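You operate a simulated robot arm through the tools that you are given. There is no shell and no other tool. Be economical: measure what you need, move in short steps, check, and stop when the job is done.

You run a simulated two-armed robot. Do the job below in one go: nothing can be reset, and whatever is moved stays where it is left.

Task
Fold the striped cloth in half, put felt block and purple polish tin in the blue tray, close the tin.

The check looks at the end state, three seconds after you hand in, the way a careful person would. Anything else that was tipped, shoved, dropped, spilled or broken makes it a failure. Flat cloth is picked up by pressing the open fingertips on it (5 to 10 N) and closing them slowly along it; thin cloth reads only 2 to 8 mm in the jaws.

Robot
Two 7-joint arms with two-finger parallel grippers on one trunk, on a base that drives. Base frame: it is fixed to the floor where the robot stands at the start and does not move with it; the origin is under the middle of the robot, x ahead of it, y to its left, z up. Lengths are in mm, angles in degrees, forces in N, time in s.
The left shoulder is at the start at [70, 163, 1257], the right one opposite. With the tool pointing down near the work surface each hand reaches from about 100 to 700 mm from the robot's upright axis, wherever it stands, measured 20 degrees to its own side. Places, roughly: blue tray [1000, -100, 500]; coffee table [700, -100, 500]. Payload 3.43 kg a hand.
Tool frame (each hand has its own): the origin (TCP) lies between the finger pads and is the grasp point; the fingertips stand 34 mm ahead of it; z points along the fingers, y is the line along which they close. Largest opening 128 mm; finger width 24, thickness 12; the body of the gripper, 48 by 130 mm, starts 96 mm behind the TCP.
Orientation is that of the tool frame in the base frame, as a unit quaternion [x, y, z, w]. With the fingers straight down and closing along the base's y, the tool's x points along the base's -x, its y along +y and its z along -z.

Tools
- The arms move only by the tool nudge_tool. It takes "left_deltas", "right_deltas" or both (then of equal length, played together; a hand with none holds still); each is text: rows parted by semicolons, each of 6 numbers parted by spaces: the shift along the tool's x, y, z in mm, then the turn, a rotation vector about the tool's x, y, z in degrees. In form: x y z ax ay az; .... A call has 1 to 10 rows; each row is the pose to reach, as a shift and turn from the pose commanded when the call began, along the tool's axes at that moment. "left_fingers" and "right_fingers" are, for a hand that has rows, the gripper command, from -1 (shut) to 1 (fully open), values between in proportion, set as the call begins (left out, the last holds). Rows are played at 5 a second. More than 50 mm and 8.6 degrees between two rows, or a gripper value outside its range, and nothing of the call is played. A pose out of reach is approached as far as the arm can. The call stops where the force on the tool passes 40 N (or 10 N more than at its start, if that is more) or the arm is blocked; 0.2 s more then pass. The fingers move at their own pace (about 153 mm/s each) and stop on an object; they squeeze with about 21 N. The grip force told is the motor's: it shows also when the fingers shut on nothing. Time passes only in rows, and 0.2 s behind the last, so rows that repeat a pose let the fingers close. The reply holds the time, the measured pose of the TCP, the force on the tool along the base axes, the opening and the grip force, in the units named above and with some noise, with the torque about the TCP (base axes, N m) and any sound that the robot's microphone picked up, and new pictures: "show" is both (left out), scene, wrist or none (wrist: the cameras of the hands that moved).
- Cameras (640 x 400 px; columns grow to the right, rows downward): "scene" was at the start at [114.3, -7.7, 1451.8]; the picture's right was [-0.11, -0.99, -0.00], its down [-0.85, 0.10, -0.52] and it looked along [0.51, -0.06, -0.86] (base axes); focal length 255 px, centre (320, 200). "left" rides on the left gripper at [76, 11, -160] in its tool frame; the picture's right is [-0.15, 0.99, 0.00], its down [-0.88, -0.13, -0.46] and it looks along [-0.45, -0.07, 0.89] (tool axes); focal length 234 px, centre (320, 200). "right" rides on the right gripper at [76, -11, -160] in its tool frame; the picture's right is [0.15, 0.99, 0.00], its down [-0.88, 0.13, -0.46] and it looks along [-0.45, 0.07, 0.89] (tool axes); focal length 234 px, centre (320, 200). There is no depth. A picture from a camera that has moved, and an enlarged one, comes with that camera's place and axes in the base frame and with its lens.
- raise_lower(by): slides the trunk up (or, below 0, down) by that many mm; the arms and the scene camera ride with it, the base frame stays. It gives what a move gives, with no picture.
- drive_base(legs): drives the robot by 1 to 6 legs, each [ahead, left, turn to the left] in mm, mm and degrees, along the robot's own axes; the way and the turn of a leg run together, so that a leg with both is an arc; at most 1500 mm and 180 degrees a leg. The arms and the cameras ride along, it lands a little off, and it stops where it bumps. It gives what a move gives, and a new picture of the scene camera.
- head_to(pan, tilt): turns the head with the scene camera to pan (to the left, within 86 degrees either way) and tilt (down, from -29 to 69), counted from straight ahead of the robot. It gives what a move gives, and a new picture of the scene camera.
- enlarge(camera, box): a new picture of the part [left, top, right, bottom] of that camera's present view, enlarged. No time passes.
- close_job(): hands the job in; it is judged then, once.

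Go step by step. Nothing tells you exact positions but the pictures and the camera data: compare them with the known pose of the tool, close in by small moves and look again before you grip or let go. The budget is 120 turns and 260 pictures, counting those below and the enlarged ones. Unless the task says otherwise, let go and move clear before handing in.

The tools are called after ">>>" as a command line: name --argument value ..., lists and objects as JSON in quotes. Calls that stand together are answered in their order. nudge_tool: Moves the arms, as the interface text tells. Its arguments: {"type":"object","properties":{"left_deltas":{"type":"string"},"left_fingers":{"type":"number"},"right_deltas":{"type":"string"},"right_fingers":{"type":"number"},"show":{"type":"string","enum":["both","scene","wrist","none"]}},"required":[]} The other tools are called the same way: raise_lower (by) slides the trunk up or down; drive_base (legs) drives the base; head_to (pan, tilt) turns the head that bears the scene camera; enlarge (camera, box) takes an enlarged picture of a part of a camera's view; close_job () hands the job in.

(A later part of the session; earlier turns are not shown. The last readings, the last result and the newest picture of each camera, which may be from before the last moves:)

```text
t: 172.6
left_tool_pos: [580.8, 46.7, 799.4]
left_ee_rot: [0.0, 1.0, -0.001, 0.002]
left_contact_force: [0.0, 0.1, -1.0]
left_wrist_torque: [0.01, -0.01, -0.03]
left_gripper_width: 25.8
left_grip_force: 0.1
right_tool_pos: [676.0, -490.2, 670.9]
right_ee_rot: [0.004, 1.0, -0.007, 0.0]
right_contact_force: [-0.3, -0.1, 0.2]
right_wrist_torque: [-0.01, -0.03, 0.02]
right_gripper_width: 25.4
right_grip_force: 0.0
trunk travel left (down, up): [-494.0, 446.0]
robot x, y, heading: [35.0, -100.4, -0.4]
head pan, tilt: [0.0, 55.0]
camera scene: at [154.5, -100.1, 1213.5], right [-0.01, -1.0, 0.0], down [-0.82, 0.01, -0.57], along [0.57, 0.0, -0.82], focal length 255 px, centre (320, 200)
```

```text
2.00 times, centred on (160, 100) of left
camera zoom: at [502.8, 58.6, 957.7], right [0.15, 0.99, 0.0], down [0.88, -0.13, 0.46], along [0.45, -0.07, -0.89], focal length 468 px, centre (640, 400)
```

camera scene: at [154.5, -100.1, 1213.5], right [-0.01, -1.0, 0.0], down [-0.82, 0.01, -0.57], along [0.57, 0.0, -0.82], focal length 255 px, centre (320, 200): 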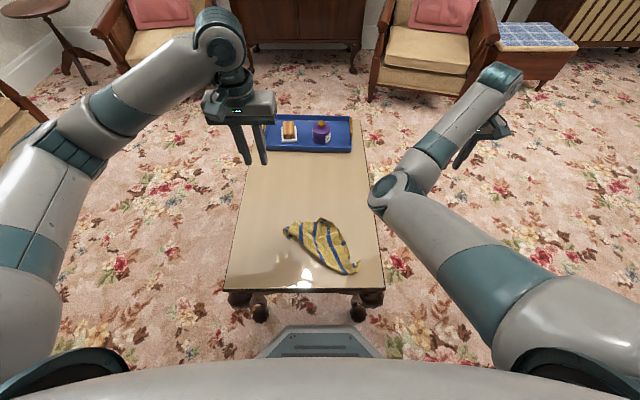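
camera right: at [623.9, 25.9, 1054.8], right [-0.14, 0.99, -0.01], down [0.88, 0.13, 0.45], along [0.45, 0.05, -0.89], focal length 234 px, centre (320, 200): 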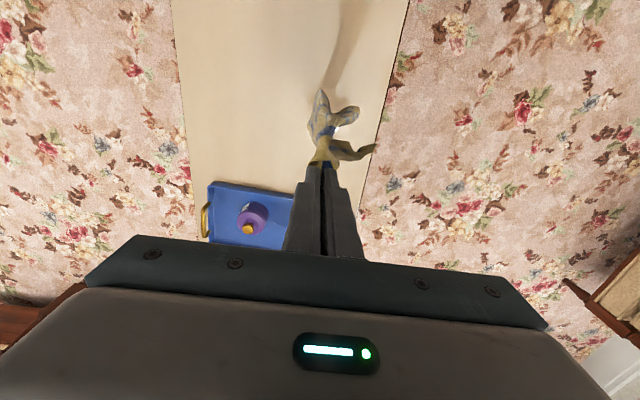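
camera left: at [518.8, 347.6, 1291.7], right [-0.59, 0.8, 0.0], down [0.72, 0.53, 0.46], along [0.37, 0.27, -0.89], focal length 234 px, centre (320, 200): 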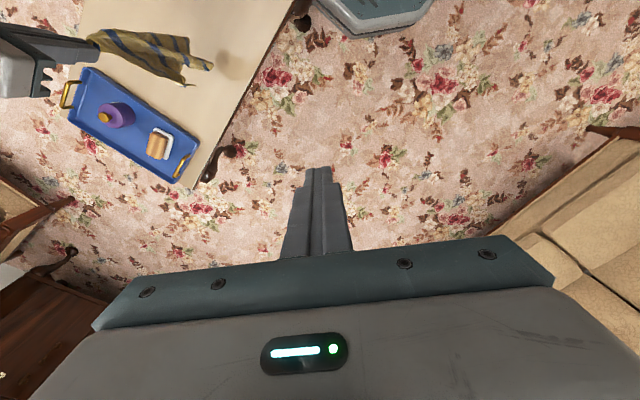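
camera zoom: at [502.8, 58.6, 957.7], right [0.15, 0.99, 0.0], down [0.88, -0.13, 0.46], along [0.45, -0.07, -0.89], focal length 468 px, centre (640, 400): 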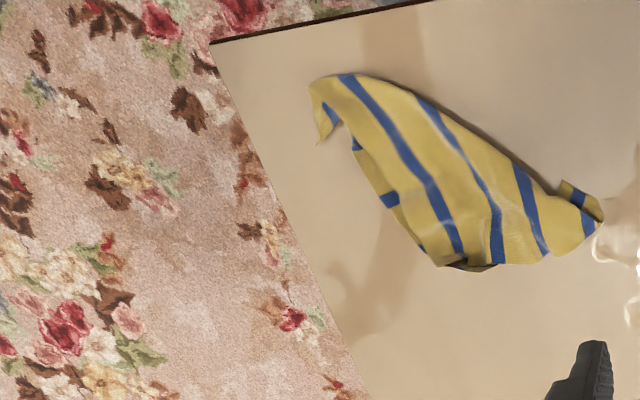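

The cloth now lies folded along its diagonal, with B at about (440,-218) and the lower-layer corner C peeking out near (580,-112). I'll lift edge B–C with both hands from the right side of the table, where left→B and right→C is natural for the arms.

>>> drive_base --legs '[[0, -590, 0], [485, 0, 0], [0, 0, 90], [95, 0, 0]]'

>>> nudge_tool --left_deltas "19 -8 10 0 0 0;38 -16 20 0 0 0;57 -24 30 0 0 0;76 -32 40 0 0 0;95 -40 50 0 0 0;113 -48 70 0 0 0;132 -56 90 0 0 0;151 -64 110 0 0 0;170 -71 130 0 0 0;170 -71 150 0 0 0" --right_deltas "18 37 0 0 0 0;36 74 0 0 0 0;54 111 0 0 0 0;72 148 0 0 0 0;90 185 0 0 0 0;108 222 0 0 0 0;126 259 0 0 0 0;144 296 0 0 0 0;162 332 10 0 0 0;162 332 21 0 0 0" --left_fingers -0.6 --right_fingers -0.7 --show "both"

>>> enlarge --camera "scene" --box '[220, 200, 380, 300]'

```text
t: 183.0
left_tool_pos: [399.4, -63.5, 798.8]
left_ee_rot: [-0.692, 0.722, 0.0, 0.001]
left_contact_force: [0.2, -0.5, -1.1]
left_wrist_torque: [-0.02, -0.02, 0.01]
left_gripper_width: 25.7
left_grip_force: 0.0
right_tool_pos: [940.1, 10.8, 670.5]
right_ee_rot: [-0.69, 0.724, -0.005, 0.004]
right_contact_force: [0.5, 0.6, -0.1]
right_wrist_torque: [-0.02, 0.03, 0.0]
right_gripper_width: 25.4
right_grip_force: 0.0
trunk travel left (down, up): [-494.0, 446.0]
robot x, y, heading: [522.2, -612.7, 87.4]
head pan, tilt: [0.0, 55.0]
camera scene: at [525.9, -491.5, 1213.4], right [1.0, -0.05, 0.0], down [-0.04, -0.82, -0.57], along [0.03, 0.57, -0.82], focal length 255 px, centre (320, 200)
```

scene: 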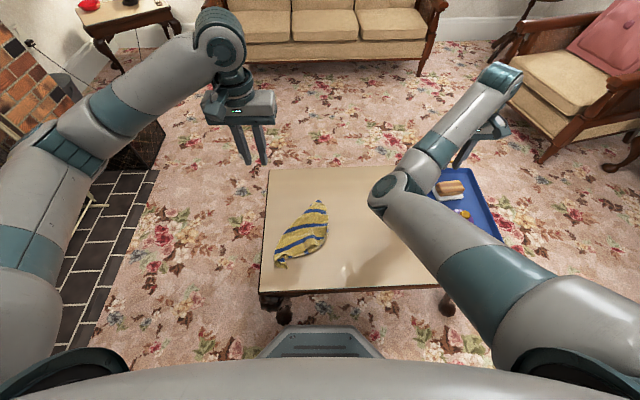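

```text
t: 184.6
left_tool_pos: [449.2, -196.9, 712.6]
left_ee_rot: [-0.692, 0.722, 0.0, 0.001]
left_contact_force: [-0.4, 0.6, 0.3]
left_wrist_torque: [0.0, 0.0, -0.01]
left_gripper_width: 25.7
left_grip_force: 0.1
right_tool_pos: [818.8, -25.0, 576.7]
right_ee_rot: [-0.657, 0.75, -0.039, 0.064]
right_contact_force: [0.3, -0.5, -0.8]
right_wrist_torque: [0.0, -0.01, 0.01]
right_gripper_width: 19.0
right_grip_force: 0.1
right hand out of reach, approached as far as the arm can: row 2, 3, 4, 5, 6, 7, 8
trunk travel left (down, up): [-494.0, 446.0]
robot x, y, heading: [523.1, -614.4, 87.4]
head pan, tilt: [0.0, 55.0]
stopped in row 8 (right hand): the arm was blocked; the commanded pose is now the measured one
camera scene: at [525.9, -493.3, 1213.6], right [1.0, -0.05, 0.0], down [-0.04, -0.82, -0.57], along [0.03, 0.57, -0.82], focal length 255 px, centre (320, 200)
camera right: at [795.6, -106.7, 730.8], right [-0.99, -0.01, -0.15], down [-0.08, 0.88, 0.47], along [0.13, 0.48, -0.87], focal length 234 px, centre (320, 200)
camera left: at [433.3, -272.6, 871.3], right [-0.98, 0.19, 0.0], down [0.17, 0.87, 0.46], along [0.09, 0.45, -0.89], focal length 234 px, centre (320, 200)
```

scene: 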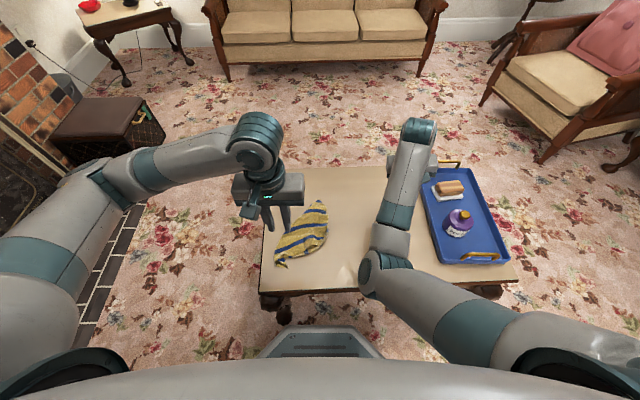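
right: 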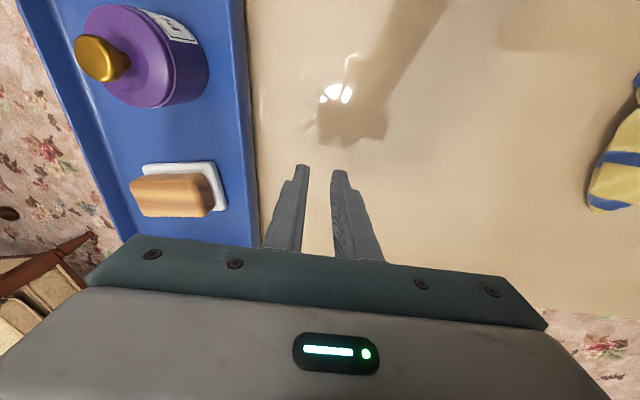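
left: 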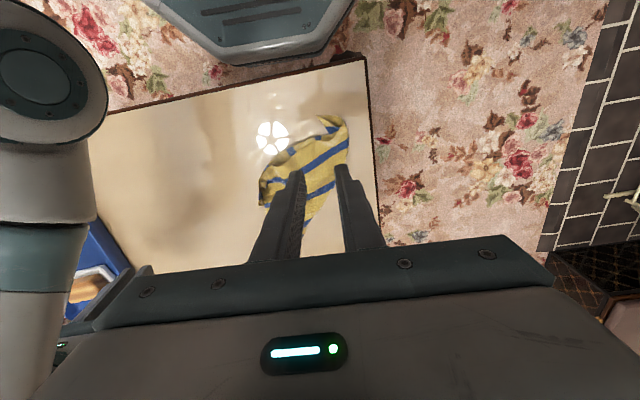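

```text
4.00 times, centred on (300, 250) of scene
camera zoom: at [525.9, -493.3, 1213.6], right [1.0, -0.05, 0.0], down [-0.04, -0.82, -0.57], along [0.03, 0.57, -0.82], focal length 1020 px, centre (400, 0)
```

zoom: 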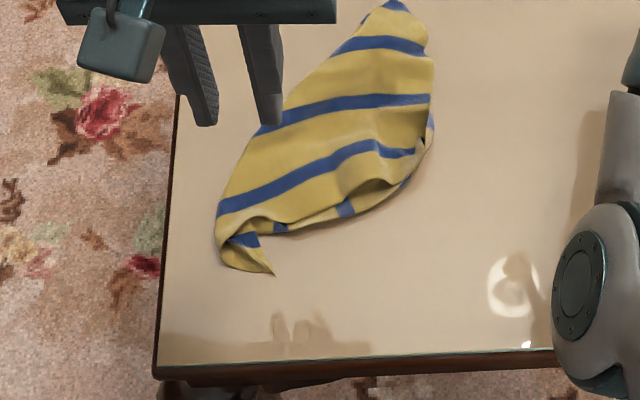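

The right arm's elbow-in posture blocks it. I'll reset it with the same pitch-out manoeuvre that freed the left arm.

>>> nudge_tool --right_deltas "0 -15 -35 0 0 0;0 -30 -70 0 -8 0;10 -45 -100 0 -16 0;25 -60 -120 0 -24 0;40 -80 -140 0 -32 0;60 -100 -160 0 -40 0;80 -120 -180 0 -48 0;100 -140 -190 0 -56 0;120 -160 -200 0 -64 0;140 -180 -200 0 -72 0" --show "scene"

>>> nudge_tool --right_deltas "0 0 0 0 8 0;0 0 0 0 16 0;0 0 0 0 24 0;0 0 0 0 32 0;0 0 0 0 40 0;0 0 0 0 48 0;0 0 0 0 56 0;0 0 0 0 64 0;0 0 0 0 72 0;0 0 0 0 72 0" --show "scene"

```text
t: 186.8
left_tool_pos: [448.8, -198.8, 712.1]
left_ee_rot: [-0.692, 0.722, 0.0, 0.002]
left_contact_force: [-0.1, 0.0, 0.0]
left_wrist_torque: [0.01, 0.0, 0.01]
left_gripper_width: 25.4
left_grip_force: 0.1
right_tool_pos: [980.3, -163.7, 756.1]
right_ee_rot: [-0.554, 0.569, 0.356, 0.492]
right_contact_force: [-0.3, 0.6, -0.3]
right_wrist_torque: [0.02, 0.0, -0.03]
right_gripper_width: 19.1
right_grip_force: 0.0
right hand out of reach, approached as far as the arm can: row 7, 8, 9, 10
trunk travel left (down, up): [-494.0, 446.0]
robot x, y, heading: [519.8, -612.9, 87.4]
head pan, tilt: [0.0, 55.0]
camera scene: at [525.9, -494.0, 1213.7], right [1.0, -0.05, 0.0], down [-0.04, -0.82, -0.57], along [0.03, 0.57, -0.82], focal length 255 px, centre (320, 200)
```

scene: 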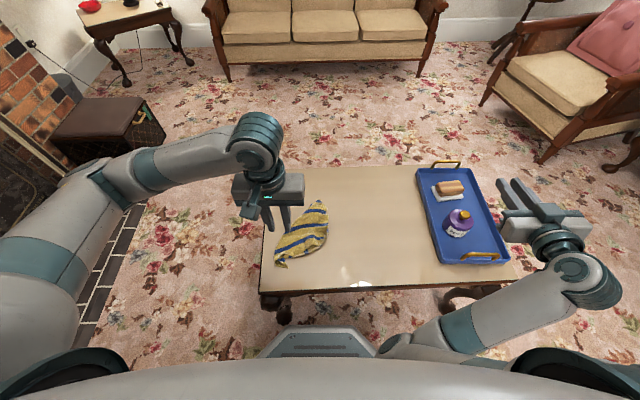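

```text
t: 189.0
left_tool_pos: [448.8, -196.9, 713.1]
left_ee_rot: [-0.693, 0.721, 0.001, 0.001]
left_contact_force: [0.4, 0.1, -0.2]
left_wrist_torque: [-0.01, -0.02, 0.01]
left_gripper_width: 25.4
left_grip_force: 0.0
right_tool_pos: [981.0, -164.1, 755.5]
right_ee_rot: [-0.656, 0.751, -0.04, 0.062]
right_contact_force: [0.1, 0.7, -0.6]
right_wrist_torque: [0.0, 0.05, 0.03]
right_gripper_width: 19.4
right_grip_force: 0.2
right hand out of reach, approached as far as the arm can: row 1, 2, 3, 4
trunk travel left (down, up): [-494.0, 446.0]
robot x, y, heading: [522.3, -615.9, 87.2]
head pan, tilt: [0.0, 55.0]
camera scene: at [526.0, -493.1, 1213.5], right [1.0, -0.05, 0.0], down [-0.04, -0.82, -0.57], along [0.03, 0.57, -0.82], focal length 255 px, centre (320, 200)
```

scene: 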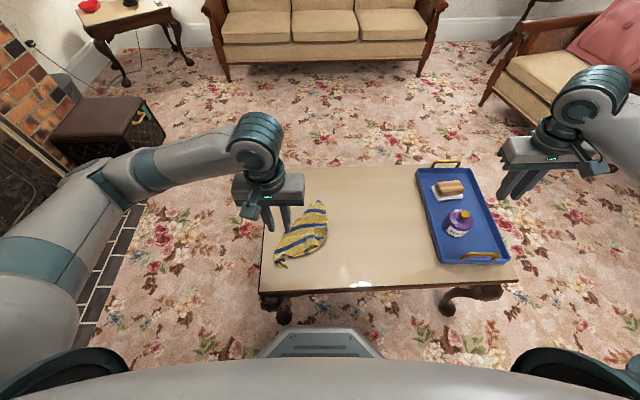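

The right elbow is back outside. Now I'll bring the right hand over the table above corner C's side.

>>> nudge_tool --right_deltas "0 41 0 -1 0.2 -0.6;1 82 0 -2 0.4 -1.2;1 123 5 -3 0.6 -1.8;2 164 10 -4 0.8 -2.4;2 205 15 -5 1 -3;3 246 20 -6 1.2 -3.6;4 287 28 -7 1.5 -4.2;4 328 36 -8 1.8 -4.8;5 369 45 -8.2 1.9 -5.3;5 410 54 -8.2 1.9 -5.3" --show "wrist"

>>> enlarge --camera "left" --box '[220, 80, 400, 192]'

>>> enlarge --camera "right" --box '[240, 60, 480, 210]'

```text
t: 191.2
left_tool_pos: [447.8, -195.9, 712.7]
left_ee_rot: [-0.692, 0.722, 0.0, 0.002]
left_contact_force: [-0.5, 0.8, -0.2]
left_wrist_torque: [0.02, 0.01, -0.01]
left_gripper_width: 25.5
left_grip_force: 0.1
right_tool_pos: [584.2, -112.9, 645.0]
right_ee_rot: [-0.693, 0.721, 0.0, 0.003]
right_contact_force: [0.1, -0.3, 0.1]
right_wrist_torque: [-0.01, -0.01, -0.01]
right_gripper_width: 19.2
right_grip_force: 0.0
trunk travel left (down, up): [-494.0, 446.0]
robot x, y, heading: [525.3, -613.5, 87.6]
head pan, tilt: [0.0, 55.0]
camera right: at [591.2, -190.2, 802.2], right [-0.99, -0.11, 0.0], down [-0.1, 0.88, 0.46], along [-0.05, 0.46, -0.89], focal length 234 px, centre (320, 200)
```

right: 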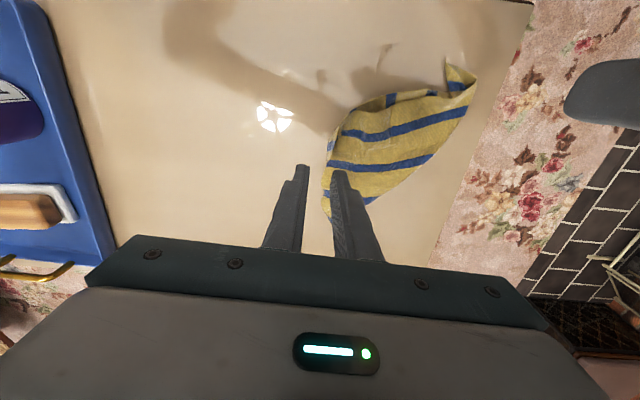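

```text
3.56 times, centred on (310, 136) of left
camera zoom: at [432.7, -272.2, 870.8], right [-0.98, 0.19, 0.0], down [0.17, 0.87, 0.46], along [0.09, 0.45, -0.89], focal length 833 px, centre (356, 428)
```

zoom: 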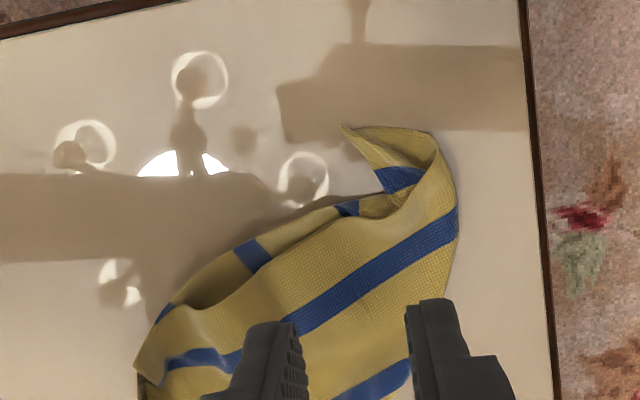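

```text
2.67 times, centred on (360, 135) of right
camera zoom: at [591.2, -190.2, 802.2], right [-0.99, -0.11, 0.0], down [-0.1, 0.88, 0.46], along [-0.05, 0.46, -0.89], focal length 624 px, centre (213, 373)
```

zoom: 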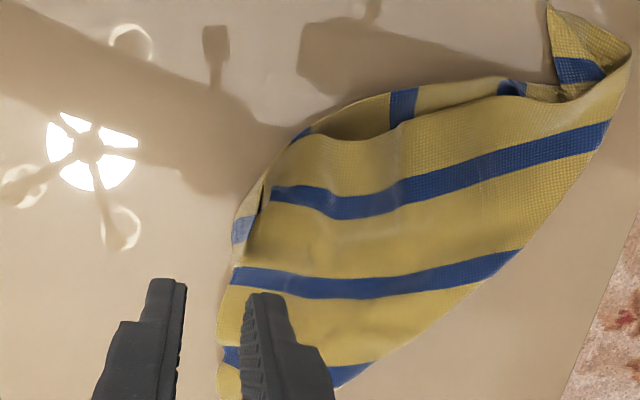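

B's tip is at about (447,-225) and the lower layer's next corner C at about (572,-98) with a narrow exposed strip. I'll turn each hand to close along or across its corner and come down.

>>> nudge_tool --left_deltas "3 1 15 0 0 -5;6 2 30 0 0 -10;8 3 45 0 0 -15;10 4 60 0 0 -20;12 6 75 0 0 -25;15 7 90 0 0 -30;17 8 105 0 0 -35;19 9 120 0 0 -40;21.4 10 135 0 0 -45;21.4 10 153 0 0 -48" --right_deltas "0 1.3 8 0 0 -8.5;0 2.6 16 0 0 -17;0 4 25 0 0 -25.5;-1 5 34 0 0 -34;-1 6.5 42 0 0 -42.5;-1 8 50 0 0 -51;-2 9 59 0 0 -59.5;-2 10.5 68 0 0 -68;-2.5 12 76 0 0 -76.5;-2.5 13 85 0 0 -85" --left_fingers -0.8 --right_fingers -0.76 --show "none"

>>> enlarge --camera "left" --box '[200, 80, 440, 230]'

>>> enlarge --camera "right" --box '[200, 80, 440, 230]'

```text
t: 193.4
left_tool_pos: [438.7, -217.9, 559.5]
left_ee_rot: [0.926, -0.377, 0.001, -0.002]
left_contact_force: [-0.3, 0.5, -0.5]
left_wrist_torque: [0.02, 0.02, 0.0]
left_gripper_width: 12.6
left_grip_force: 0.1
right_tool_pos: [573.5, -107.9, 558.2]
right_ee_rot: [0.998, -0.063, 0.001, -0.001]
right_contact_force: [-0.6, 0.6, -0.1]
right_wrist_torque: [-0.03, -0.03, 0.02]
right_gripper_width: 15.3
right_grip_force: 0.0
trunk travel left (down, up): [-494.0, 446.0]
robot x, y, heading: [522.7, -616.3, 87.3]
head pan, tilt: [0.0, 55.0]
```

```text
2.67 times, centred on (320, 155) of left
camera zoom: at [483.5, -279.1, 718.2], right [-0.8, -0.61, 0.0], down [-0.54, 0.71, 0.46], along [-0.27, 0.36, -0.89], focal length 624 px, centre (320, 320)
```

zoom: 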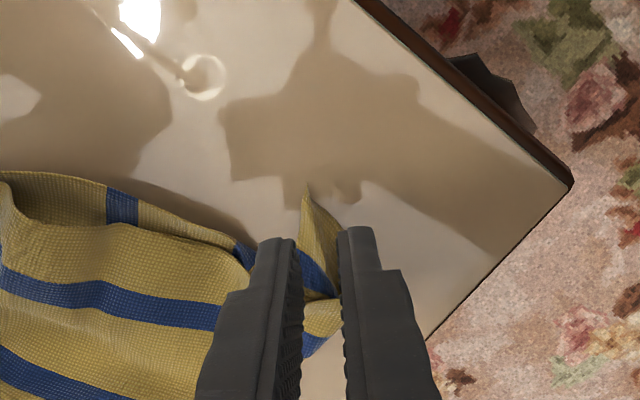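

```text
2.67 times, centred on (320, 155) of right
camera zoom: at [647.4, -108.9, 717.4], right [0.02, -1.0, 0.0], down [-0.89, -0.02, 0.45], along [-0.45, -0.01, -0.89], focal length 624 px, centre (320, 320)
```

zoom: 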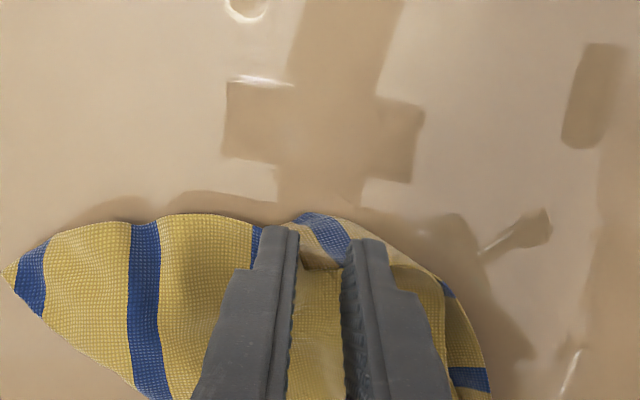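

>>> nudge_tool --left_deltas "-7 1.5 15 0 0 0;-7 1.5 30 0 0 0;-7 1.5 40 0 0 0;-7 1.5 42 0 0 0;-7 1.5 42 0 0 0" --right_deltas "-3 11 15 0 0 0;-3 11 30 0 0 0;-3 11 38 0 0 0;-3 11 41 0 0 0;-3 11 41 0 0 0" --show "none"

>>> nudge_tool --left_deltas "0 0 1 0 0 0;0 0 2 0 0 0;0 0 2 0 0 0" --right_deltas "0 0 1 0 0 0;0 0 1.5 0 0 0;0 0 1.5 0 0 0" --show "none"

>>> enlarge --camera "right" --box '[200, 80, 440, 230]'

>>> enlarge --camera "left" --box '[200, 80, 440, 230]'

```text
t: 194.6
left_tool_pos: [432.8, -213.2, 517.4]
left_ee_rot: [0.926, -0.378, 0.001, -0.002]
left_contact_force: [-0.4, 0.1, 0.3]
left_wrist_torque: [-0.05, 0.0, 0.04]
left_gripper_width: 12.8
left_grip_force: 0.1
right_tool_pos: [568.6, -119.8, 518.6]
right_ee_rot: [0.998, -0.064, 0.001, -0.002]
right_contact_force: [-0.3, -0.8, 0.4]
right_wrist_torque: [0.0, 0.0, -0.01]
right_gripper_width: 15.6
right_grip_force: 0.1
trunk travel left (down, up): [-494.0, 446.0]
robot x, y, heading: [527.2, -616.1, 87.3]
head pan, tilt: [0.0, 55.0]
```

```text
t: 195.4
left_tool_pos: [432.5, -214.8, 515.8]
left_ee_rot: [0.926, -0.377, 0.001, -0.001]
left_contact_force: [0.1, 0.6, 1.6]
left_wrist_torque: [0.02, 0.02, -0.02]
left_gripper_width: 12.5
left_grip_force: 0.0
right_tool_pos: [569.3, -119.5, 516.7]
right_ee_rot: [0.998, -0.064, 0.001, -0.002]
right_contact_force: [0.0, -0.2, 2.0]
right_wrist_torque: [-0.02, 0.02, 0.01]
right_gripper_width: 15.5
right_grip_force: 0.0
trunk travel left (down, up): [-494.0, 446.0]
robot x, y, heading: [523.5, -612.8, 87.5]
head pan, tilt: [0.0, 55.0]
```

```text
2.67 times, centred on (320, 155) of right
camera zoom: at [644.2, -119.6, 675.7], right [0.02, -1.0, 0.0], down [-0.89, -0.02, 0.45], along [-0.45, -0.01, -0.89], focal length 624 px, centre (320, 320)
```

zoom: 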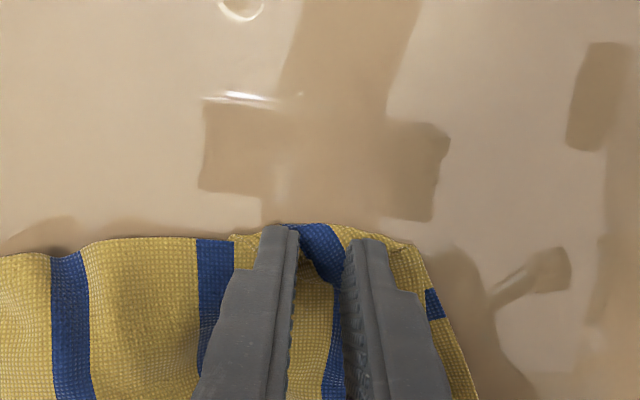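

```text
2.67 times, centred on (320, 155) of left
camera zoom: at [477.6, -275.2, 674.2], right [-0.8, -0.6, 0.0], down [-0.54, 0.71, 0.46], along [-0.27, 0.37, -0.89], focal length 624 px, centre (320, 320)
```

zoom: 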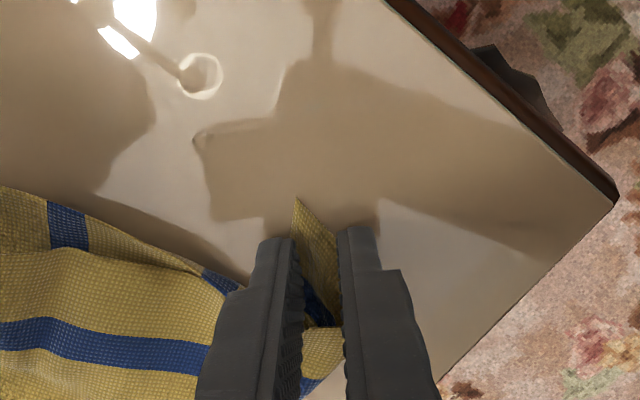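

Both are placed well. I'll press slightly more, close slowly and lift a bit.

>>> nudge_tool --left_deltas "0 0 0.4 0 0 0;0 0 0.4 0 0 0" --right_deltas "0 0 0.6 0 0 0;0 0 0.6 0 0 0" --left_fingers -0.84 --right_fingers -0.81 --show "none"

>>> nudge_tool --left_deltas "0 0 0 0 0 0" --right_deltas "0 0 0 0 0 0" --left_fingers -0.89 --right_fingers -0.87 --show "none"

>>> nudge_tool --left_deltas "0 0 0 0 0 0" --right_deltas "0 0 0 0 0 0" --left_fingers -0.94 --right_fingers -0.93 --show "none"

>>> nudge_tool --left_deltas "0 0 0 0 0 0;0 0 0 0 0 0;0 0 -15 0 0 0;0 0 -30 0 0 0;0 0 -30 0 0 0" --right_deltas "0 0 0 0 0 0;0 0 0 0 0 0;0 0 -15 0 0 0;0 0 -30 0 0 0;0 0 -30 0 0 0" --left_fingers -1 --right_fingers -1 --show "wrist"

```text
t: 196.0
left_tool_pos: [432.3, -214.1, 515.5]
left_ee_rot: [0.926, -0.378, 0.001, -0.002]
left_contact_force: [0.3, 0.3, 3.2]
left_wrist_torque: [0.03, 0.0, 0.0]
left_gripper_width: 10.2
left_grip_force: 0.1
right_tool_pos: [569.1, -121.0, 516.4]
right_ee_rot: [0.998, -0.064, 0.0, -0.003]
right_contact_force: [0.0, -0.1, 2.6]
right_wrist_torque: [0.0, -0.03, 0.01]
right_gripper_width: 12.0
right_grip_force: 0.0
trunk travel left (down, up): [-494.0, 446.0]
robot x, y, heading: [525.5, -619.2, 87.4]
head pan, tilt: [0.0, 55.0]
```

```text
t: 196.4
left_tool_pos: [432.0, -215.1, 515.4]
left_ee_rot: [0.926, -0.378, 0.0, -0.002]
left_contact_force: [0.0, -0.7, 2.3]
left_wrist_torque: [-0.07, 0.0, 0.0]
left_gripper_width: 6.8
left_grip_force: 0.1
right_tool_pos: [568.9, -119.8, 516.3]
right_ee_rot: [0.998, -0.064, 0.001, -0.003]
right_contact_force: [1.0, 0.5, 3.1]
right_wrist_torque: [0.07, 0.0, 0.0]
right_gripper_width: 7.9
right_grip_force: 0.0
trunk travel left (down, up): [-494.0, 446.0]
robot x, y, heading: [523.1, -614.9, 87.3]
head pan, tilt: [0.0, 55.0]
```

```text
t: 196.8
left_tool_pos: [432.2, -214.5, 515.2]
left_ee_rot: [0.926, -0.378, 0.0, -0.001]
left_contact_force: [0.1, -1.2, 3.0]
left_wrist_torque: [-0.02, 0.01, 0.01]
left_gripper_width: 3.8
left_grip_force: 0.1
right_tool_pos: [567.7, -120.8, 516.7]
right_ee_rot: [0.998, -0.064, 0.002, -0.002]
right_contact_force: [0.6, 0.1, 3.2]
right_wrist_torque: [0.03, 0.0, 0.04]
right_gripper_width: 4.0
right_grip_force: 0.1
trunk travel left (down, up): [-494.0, 446.0]
robot x, y, heading: [522.7, -613.9, 87.3]
head pan, tilt: [0.0, 55.0]
```

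```text
t: 198.0
left_tool_pos: [432.9, -215.0, 544.3]
left_ee_rot: [0.926, -0.378, 0.001, -0.002]
left_contact_force: [-0.4, 0.5, -0.6]
left_wrist_torque: [-0.01, -0.01, 0.01]
left_gripper_width: 2.0
left_grip_force: 20.9
right_tool_pos: [568.4, -120.4, 545.9]
right_ee_rot: [0.998, -0.063, 0.001, -0.001]
right_contact_force: [-0.2, 1.1, 0.4]
right_wrist_torque: [-0.01, 0.0, 0.03]
right_gripper_width: 1.2
right_grip_force: 20.4
trunk travel left (down, up): [-494.0, 446.0]
robot x, y, heading: [521.5, -613.9, 87.3]
head pan, tilt: [0.0, 55.0]
camera right: at [644.4, -120.4, 704.8], right [0.02, -1.0, 0.0], down [-0.89, -0.02, 0.45], along [-0.45, -0.01, -0.89], focal length 234 px, centre (320, 200)
camera left: at [477.6, -275.6, 703.3], right [-0.8, -0.6, 0.0], down [-0.54, 0.71, 0.46], along [-0.27, 0.36, -0.89], focal length 234 px, centre (320, 200)
```

right: 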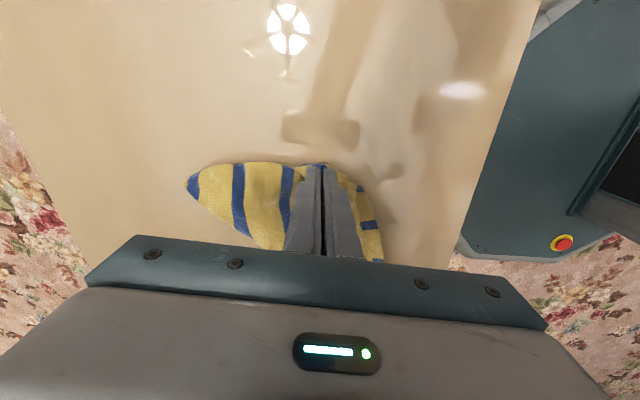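
left: 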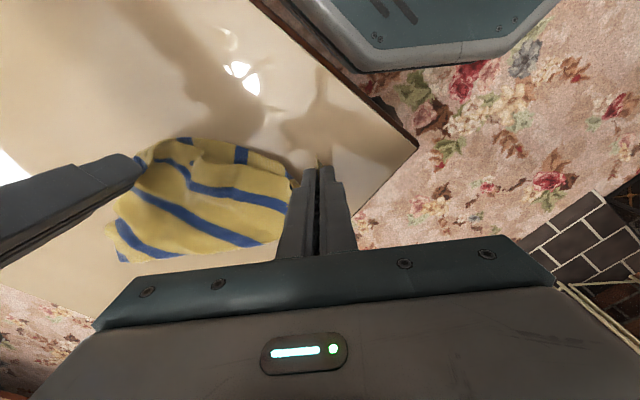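

Both hold. I'll lift with the trunk (no arm motion) and look.

>>> raise_lower --by 250

>>> nudge_tool --left_deltas "0 0 0 0 0 0" --right_deltas "0 0 0 0 0 0" --show "both"

>>> enlarge --camera "scene" --box '[220, 180, 412, 300]'

```text
t: 200.6
left_tool_pos: [432.1, -213.4, 794.1]
left_ee_rot: [0.926, -0.377, 0.0, -0.001]
left_contact_force: [-0.4, -0.1, -0.2]
left_wrist_torque: [0.02, 0.02, 0.01]
left_gripper_width: 1.8
left_grip_force: 21.4
right_tool_pos: [568.5, -120.4, 795.0]
right_ee_rot: [0.998, -0.064, 0.001, -0.002]
right_contact_force: [0.2, 0.0, 0.4]
right_wrist_torque: [-0.03, 0.01, 0.03]
right_gripper_width: 1.1
right_grip_force: 20.9
trunk travel left (down, up): [-744.0, 196.0]
robot x, y, heading: [521.4, -616.7, 87.3]
head pan, tilt: [0.0, 55.0]
```

```text
t: 201.0
left_tool_pos: [432.8, -214.1, 793.4]
left_ee_rot: [0.926, -0.378, 0.001, -0.001]
left_contact_force: [-0.1, -0.7, 0.8]
left_wrist_torque: [-0.01, -0.03, -0.02]
left_gripper_width: 2.0
left_grip_force: 21.1
right_tool_pos: [568.9, -120.7, 796.5]
right_ee_rot: [0.998, -0.063, 0.001, -0.002]
right_contact_force: [0.4, -0.1, 0.5]
right_wrist_torque: [-0.01, -0.01, -0.02]
right_gripper_width: 1.2
right_grip_force: 20.6
trunk travel left (down, up): [-744.0, 196.0]
robot x, y, heading: [521.1, -612.9, 87.3]
head pan, tilt: [0.0, 55.0]
camera scene: at [525.7, -492.9, 1463.5], right [1.0, -0.05, 0.0], down [-0.04, -0.82, -0.57], along [0.03, 0.57, -0.82], focal length 255 px, centre (320, 200)
camera right: at [644.3, -120.3, 954.7], right [0.02, -1.0, 0.0], down [-0.89, -0.02, 0.45], along [-0.45, -0.01, -0.89], focal length 234 px, centre (320, 200)
camera left: at [477.5, -275.4, 953.3], right [-0.8, -0.6, 0.0], down [-0.54, 0.71, 0.46], along [-0.27, 0.37, -0.89], focal length 234 px, centre (320, 200)
```

scene: 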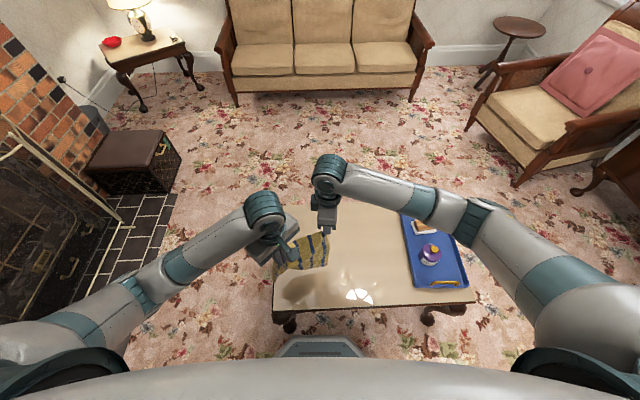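
right: 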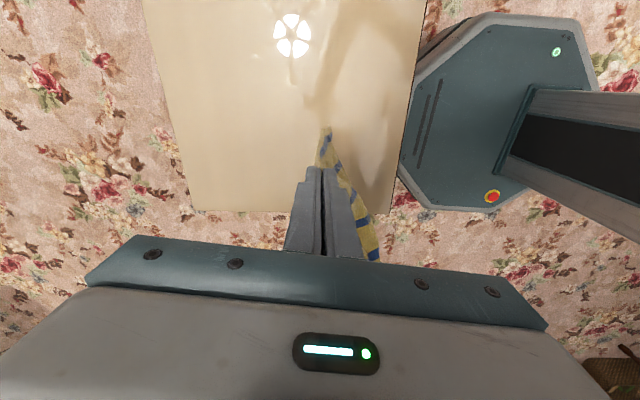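
left: 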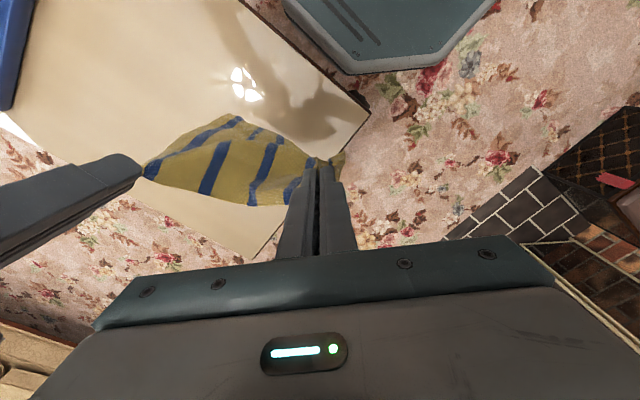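

```text
3.33 times, centred on (316, 240) of scene
camera zoom: at [525.7, -492.9, 1463.5], right [1.0, -0.05, 0.0], down [-0.04, -0.82, -0.57], along [0.03, 0.57, -0.82], focal length 850 px, centre (333, 67)
```

zoom: 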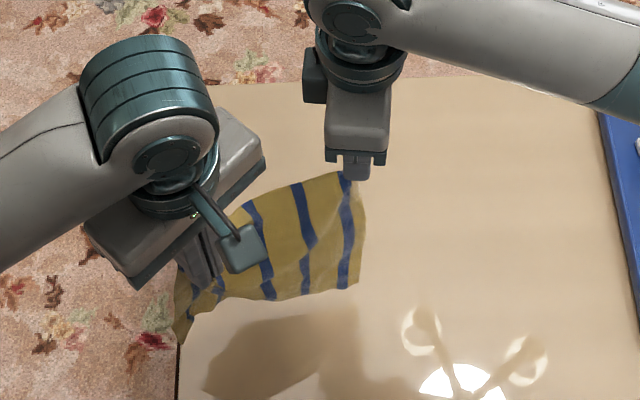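

The cloth hangs open from edge B–C. Now I'll square both hands, align them side by side along x and spread them to about 205 mm.

>>> nudge_tool --left_deltas "0 -3 0 0 0 4.5;0 -6 0 0 0 9;0 -10 0 0 0 13.6;-0.5 -13 0 0 0 18.1;-0.6 -16 0 0 0 22.6;-0.8 -19 0 0 0 27.2;-1 -23 0 0 0 31.7;-1 -26 0 0 0 36.2;-1 -29 0 0 0 40.8;-1.3 -32.5 0 0 0 45.3" --right_deltas "10 5.6 0 0 0 8.2;20 11 0 0 0 16.5;30 17 0 0 0 24.7;40 22.5 0 0 0 33;50 28 0 0 0 41.2;60 34 0 0 0 49.4;70 39 0 0 0 57.6;80 45 0 0 0 65.8;90 50 0 0 0 74;99 56 0 0 0 82.3" --show "both"

>>> enlarge --camera "scene" --box '[220, 180, 412, 300]'

```text
t: 203.2
left_tool_pos: [455.3, -190.0, 793.8]
left_ee_rot: [0.707, -0.707, 0.0, -0.001]
left_contact_force: [0.4, -1.0, -0.1]
left_wrist_torque: [0.02, 0.0, 0.04]
left_gripper_width: 2.0
left_grip_force: 20.7
right_tool_pos: [659.6, -189.1, 795.9]
right_ee_rot: [0.709, -0.705, 0.0, -0.002]
right_contact_force: [-0.1, 0.4, 0.2]
right_wrist_torque: [0.01, 0.01, 0.04]
right_gripper_width: 1.1
right_grip_force: 21.2
trunk travel left (down, up): [-744.0, 196.0]
robot x, y, heading: [524.0, -615.2, 87.1]
head pan, tilt: [0.0, 55.0]
camera scene: at [526.3, -493.1, 1463.5], right [1.0, -0.05, 0.0], down [-0.04, -0.82, -0.57], along [0.03, 0.57, -0.82], focal length 255 px, centre (320, 200)
camera right: at [670.3, -266.0, 954.0], right [-0.99, -0.15, 0.0], down [-0.14, 0.88, 0.46], along [-0.07, 0.45, -0.89], focal length 234 px, centre (320, 200)
camera left: at [442.8, -266.2, 952.6], right [-0.99, 0.14, 0.0], down [0.13, 0.88, 0.46], along [0.07, 0.45, -0.89], focal length 234 px, centre (320, 200)
```

scene: 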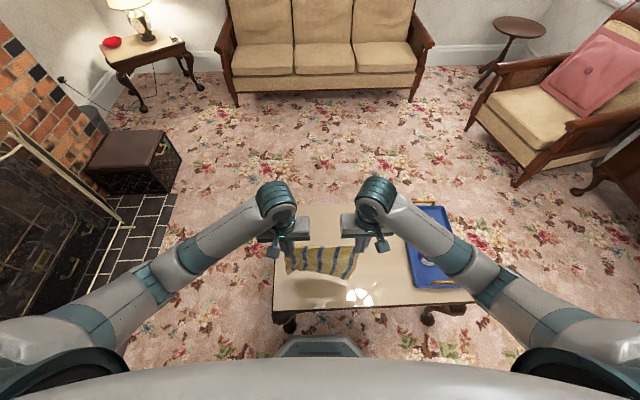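
right: 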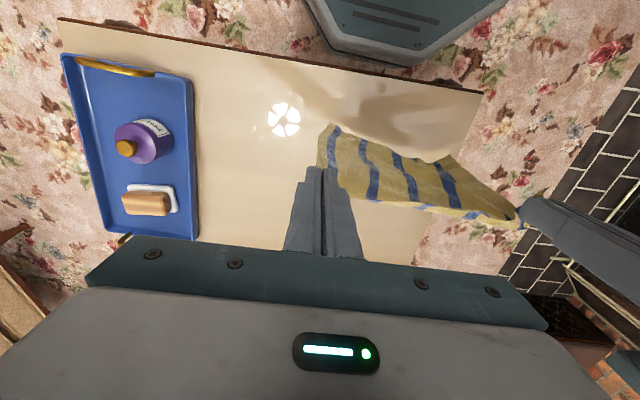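
left: 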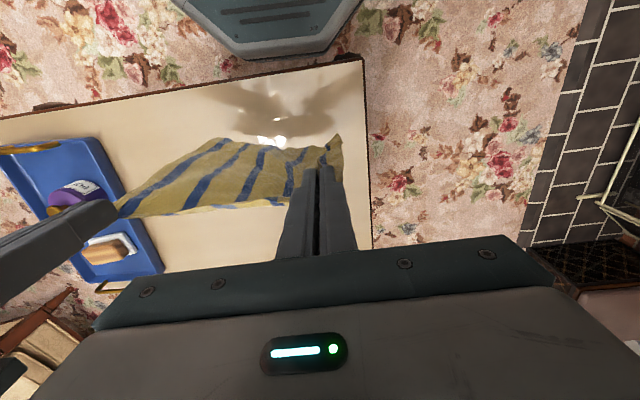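

```text
3.33 times, centred on (316, 240) of scene
camera zoom: at [526.3, -493.1, 1463.5], right [1.0, -0.05, 0.0], down [-0.04, -0.82, -0.57], along [0.03, 0.57, -0.82], focal length 850 px, centre (333, 67)
```

zoom: 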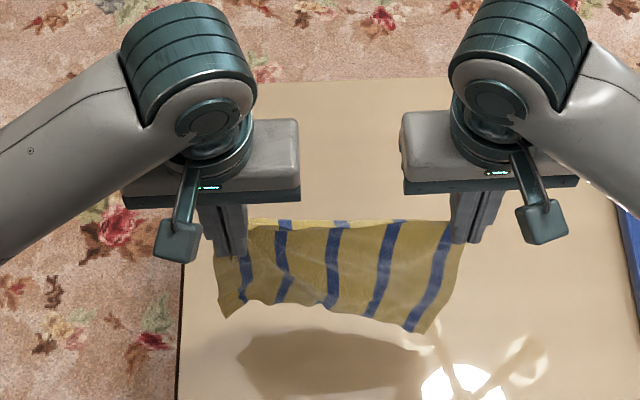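

The cloth is now a clean sheet held along its top edge. I'll lay its lower half: touch down with the bottom edge at y≈-178, moving north while lowering.

>>> nudge_tool --left_deltas "0 0 25 0 0 0;0 0 51 0 0 0;-16 0 67 0 0 0;-32 0 83 0 0 0;-48 0 99 0 0 0;-64 0 115 0 0 0;-80 0 131 0 0 0;-96 0 147 0 0 0;-112 0 163 0 0 0;-127.5 0 178 0 0 0" --right_deltas "0 0 25 0 0 0;0 0 51 0 0 0;-16 0 67 0 0 0;-32 0 83 0 0 0;-48 0 99 0 0 0;-64 0 115 0 0 0;-80 0 131 0 0 0;-96 0 147 0 0 0;-112 0 163 0 0 0;-127.5 0 178 0 0 0" --show "both"

>>> enlarge --camera "scene" --box '[220, 180, 412, 300]'

```text
t: 205.4
left_tool_pos: [453.5, -61.3, 616.1]
left_ee_rot: [0.709, -0.705, -0.001, -0.001]
left_contact_force: [-0.4, 0.8, -0.2]
left_wrist_torque: [-0.03, 0.0, 0.01]
left_gripper_width: 2.0
left_grip_force: 21.4
right_tool_pos: [659.6, -59.4, 617.8]
right_ee_rot: [0.71, -0.705, -0.001, -0.002]
right_contact_force: [-0.2, 0.1, -1.6]
right_wrist_torque: [0.0, 0.01, 0.03]
right_gripper_width: 1.4
right_grip_force: 21.2
trunk travel left (down, up): [-744.0, 196.0]
robot x, y, heading: [521.7, -614.2, 87.2]
head pan, tilt: [0.0, 55.0]
camera scene: at [525.8, -491.8, 1463.4], right [1.0, -0.05, 0.0], down [-0.04, -0.82, -0.57], along [0.03, 0.57, -0.82], focal length 255 px, centre (320, 200)
camera right: at [669.9, -136.8, 775.3], right [-0.99, -0.15, 0.0], down [-0.14, 0.88, 0.46], along [-0.07, 0.45, -0.89], focal length 234 px, centre (320, 200)
camera left: at [441.9, -137.3, 774.7], right [-0.99, 0.14, 0.0], down [0.13, 0.88, 0.46], along [0.07, 0.45, -0.89], focal length 234 px, centre (320, 200)
```

scene: 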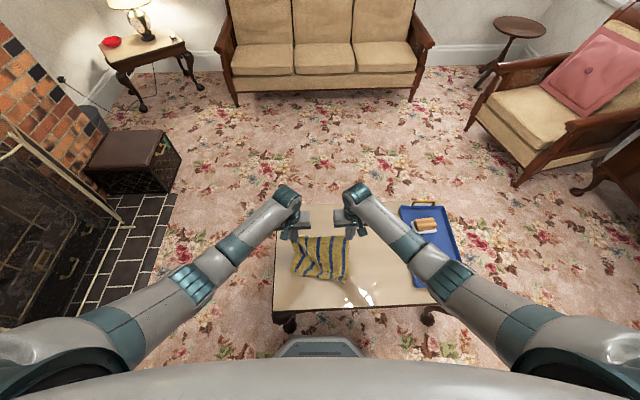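
right: 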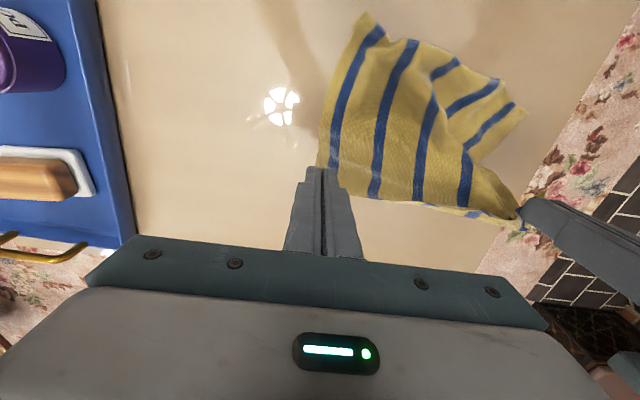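
left: 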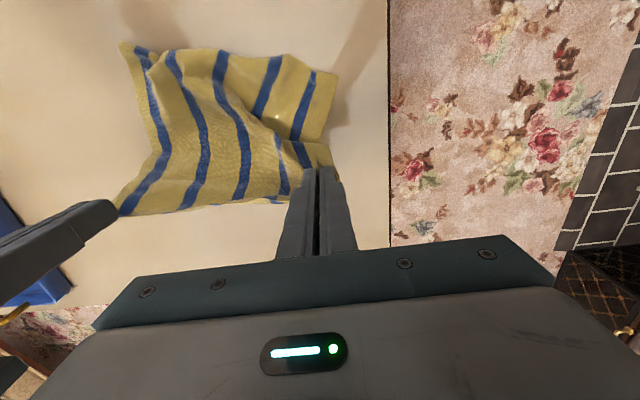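

```text
3.33 times, centred on (316, 240) of scene
camera zoom: at [525.8, -491.8, 1463.4], right [1.0, -0.05, 0.0], down [-0.04, -0.82, -0.57], along [0.03, 0.57, -0.82], focal length 850 px, centre (333, 67)
```

zoom: 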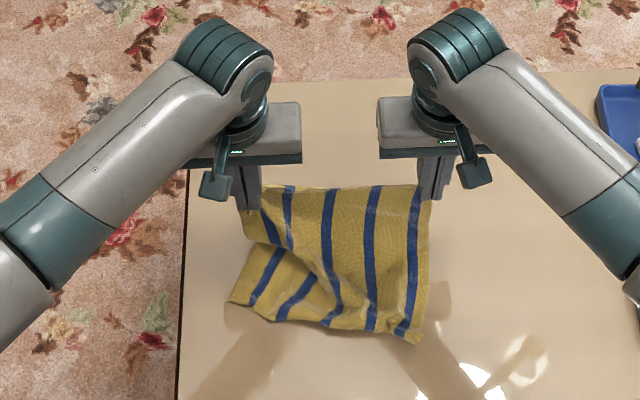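

The lower half landed skewed because it was still swinging. I'll lift back up, let it settle, and re-lay it more slowly.

>>> nudge_tool --left_deltas "16 0 -16 0 0 0;32 0 -32 0 0 0;48 0 -48 0 0 0;64 0 -64 0 0 0;80 0 -80 0 0 0;96 0 -96 0 0 0;112 0 -112 0 0 0;127 0 -130 0 0 0;127 0 -155 0 0 0;127 0 -180 0 0 0" --right_deltas "16 0 -16 0 0 0;32 0 -32 0 0 0;48 0 -48 0 0 0;64 0 -64 0 0 0;80 0 -80 0 0 0;96 0 -96 0 0 0;112 0 -112 0 0 0;127 0 -130 0 0 0;127 0 -155 0 0 0;127 0 -180 0 0 0" --show "none"

>>> nudge_tool --left_deltas "0 0 0 0 0 0;0 0 0 0 0 0;0 0 0 0 0 0;0 0 0 0 0 0;0 0 0 0 0 0;0 0 0 0 0 0;0 0 5 0 0 0;0 0 10 0 0 0;0 0 15 0 0 0;0 0 20 0 0 0" --right_deltas "0 0 0 0 0 0;0 0 0 0 0 0;0 0 0 0 0 0;0 0 0 0 0 0;0 0 0 0 0 0;0 0 0 0 0 0;0 0 5 0 0 0;0 0 10 0 0 0;0 0 15 0 0 0;0 0 20 0 0 0" --show "scene"

>>> enlarge --camera "scene" --box '[220, 180, 412, 300]'

>>> enlarge --camera "left" --box '[0, 0, 640, 400]'

```text
t: 207.6
left_tool_pos: [454.1, -190.7, 797.3]
left_ee_rot: [0.709, -0.705, 0.0, -0.001]
left_contact_force: [-0.1, -0.9, 0.0]
left_wrist_torque: [-0.02, -0.04, 0.0]
left_gripper_width: 1.9
left_grip_force: 21.0
right_tool_pos: [661.7, -189.3, 797.6]
right_ee_rot: [0.71, -0.704, 0.001, -0.003]
right_contact_force: [-1.0, -0.6, -0.1]
right_wrist_torque: [0.01, 0.0, 0.02]
right_gripper_width: 1.2
right_grip_force: 21.1
trunk travel left (down, up): [-744.0, 196.0]
robot x, y, heading: [521.9, -614.0, 87.3]
head pan, tilt: [0.0, 55.0]
```

```text
t: 209.8
left_tool_pos: [454.1, -190.7, 775.5]
left_ee_rot: [0.709, -0.705, 0.0, -0.002]
left_contact_force: [-0.2, 0.2, -0.2]
left_wrist_torque: [-0.01, 0.02, 0.01]
left_gripper_width: 2.0
left_grip_force: 20.5
right_tool_pos: [659.6, -187.8, 777.8]
right_ee_rot: [0.709, -0.705, -0.001, -0.002]
right_contact_force: [-0.3, -0.9, 0.1]
right_wrist_torque: [0.06, 0.0, 0.02]
right_gripper_width: 1.0
right_grip_force: 20.7
trunk travel left (down, up): [-744.0, 196.0]
robot x, y, heading: [525.4, -613.5, 87.3]
head pan, tilt: [0.0, 55.0]
camera scene: at [525.8, -493.0, 1463.5], right [1.0, -0.05, 0.0], down [-0.04, -0.82, -0.57], along [0.03, 0.57, -0.82], focal length 255 px, centre (320, 200)
```

scene: 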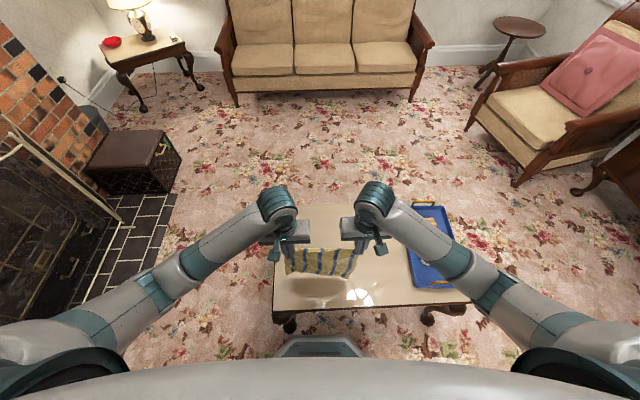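

```text
3.33 times, centred on (316, 240) of scene
camera zoom: at [525.8, -493.0, 1463.5], right [1.0, -0.05, 0.0], down [-0.04, -0.82, -0.57], along [0.03, 0.57, -0.82], focal length 850 px, centre (333, 67)
```

zoom: 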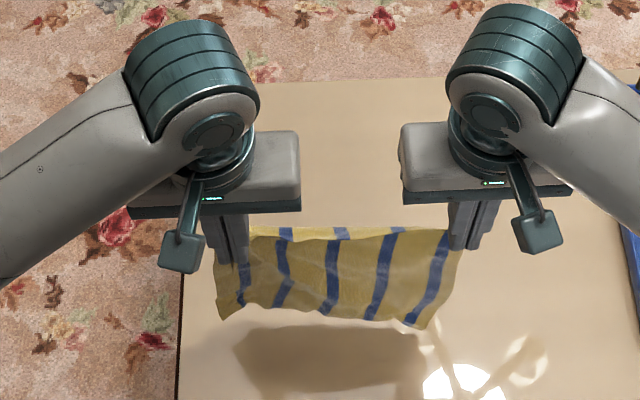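

```text
1.00 times, centred on (320, 200) of left
camera zoom: at [442.5, -265.9, 934.9], right [-0.99, 0.14, 0.0], down [0.12, 0.88, 0.46], along [0.07, 0.45, -0.89], focal length 234 px, centre (320, 200)
```

zoom: 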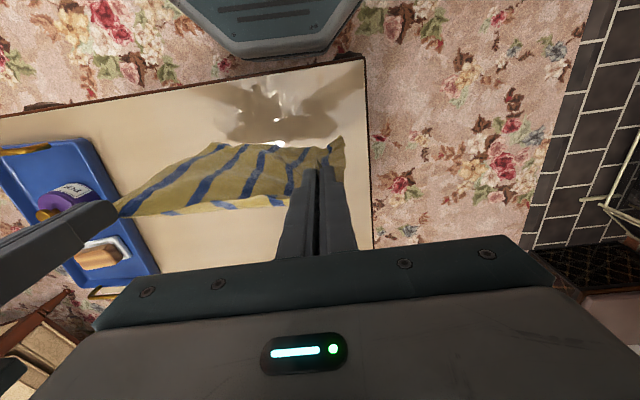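

Settled; the bottom-left hangs about 20 mm north of the bottom-right. I'll compensate by moving the left hand 20 mm south, spread slightly, then lay slowly.

>>> nudge_tool --left_deltas "5 1 0 0 0 0;10 3 0 0 0 0;15 4 0 0 0 0;20 6 0 0 0 0;20 6 0 0 0 0;20 6 0 0 0 0;20 6 8 0 0 0;20 6 16 0 0 0;20 6 24 0 0 0;20 6 32 0 0 0" --right_deltas "0 -1 0 0 0 0;0 -3 0 0 0 0;0 -4 0 0 0 0;0 -6 0 0 0 0;0 -6 0 0 0 0;0 -6 0 0 0 0;0 -6 8 0 0 0;0 -6 16 0 0 0;0 -6 24 0 0 0;0 -6 32 0 0 0" --show "none"

>>> nudge_tool --left_deltas "-5 0 7 0 0 0;-11 0 14 0 0 0;-17 0 20 0 0 0;-24 0 26 0 0 0;-30 0 32 0 0 0;-37 0 38 0 0 0;-44 0 45 0 0 0;-50 0 51 0 0 0;-57 0 58 0 0 0;-64 0 64 0 0 0" --right_deltas "-5 0 7 0 0 0;-11 0 14 0 0 0;-17 0 20 0 0 0;-24 0 26 0 0 0;-30 0 32 0 0 0;-37 0 38 0 0 0;-44 0 45 0 0 0;-50 0 51 0 0 0;-57 0 58 0 0 0;-64 0 64 0 0 0" --show "none"

>>> enlarge --camera "scene" --box '[220, 180, 412, 300]'

```text
t: 212.0
left_tool_pos: [449.6, -210.9, 745.3]
left_ee_rot: [0.709, -0.705, 0.001, -0.002]
left_contact_force: [0.3, -0.3, -0.2]
left_wrist_torque: [0.01, -0.01, -0.01]
left_gripper_width: 1.9
left_grip_force: 20.8
right_tool_pos: [665.7, -189.2, 745.8]
right_ee_rot: [0.71, -0.704, -0.001, -0.001]
right_contact_force: [-1.1, -0.1, 0.0]
right_wrist_torque: [0.03, 0.03, -0.01]
right_gripper_width: 1.1
right_grip_force: 20.9
trunk travel left (down, up): [-744.0, 196.0]
robot x, y, heading: [523.8, -614.0, 87.4]
head pan, tilt: [0.0, 55.0]
```

```text
t: 214.2
left_tool_pos: [447.7, -145.7, 680.1]
left_ee_rot: [0.709, -0.705, 0.0, -0.002]
left_contact_force: [0.7, -0.5, 0.3]
left_wrist_torque: [0.02, -0.03, 0.05]
left_gripper_width: 2.2
left_grip_force: 20.9
right_tool_pos: [665.9, -122.8, 682.3]
right_ee_rot: [0.71, -0.704, 0.0, -0.002]
right_contact_force: [-1.0, -1.0, 0.1]
right_wrist_torque: [-0.01, 0.01, 0.0]
right_gripper_width: 1.2
right_grip_force: 21.0
trunk travel left (down, up): [-744.0, 196.0]
robot x, y, heading: [525.6, -616.2, 87.3]
head pan, tilt: [0.0, 55.0]
```

```text
3.33 times, centred on (316, 240) of scene
camera zoom: at [525.8, -492.6, 1463.5], right [1.0, -0.05, 0.0], down [-0.04, -0.82, -0.57], along [0.03, 0.57, -0.82], focal length 850 px, centre (333, 67)
```

zoom: 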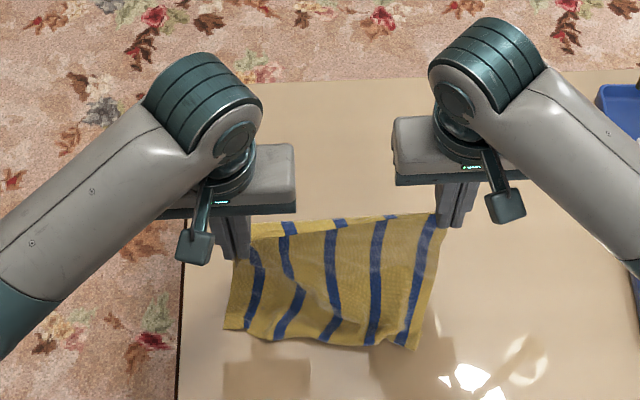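

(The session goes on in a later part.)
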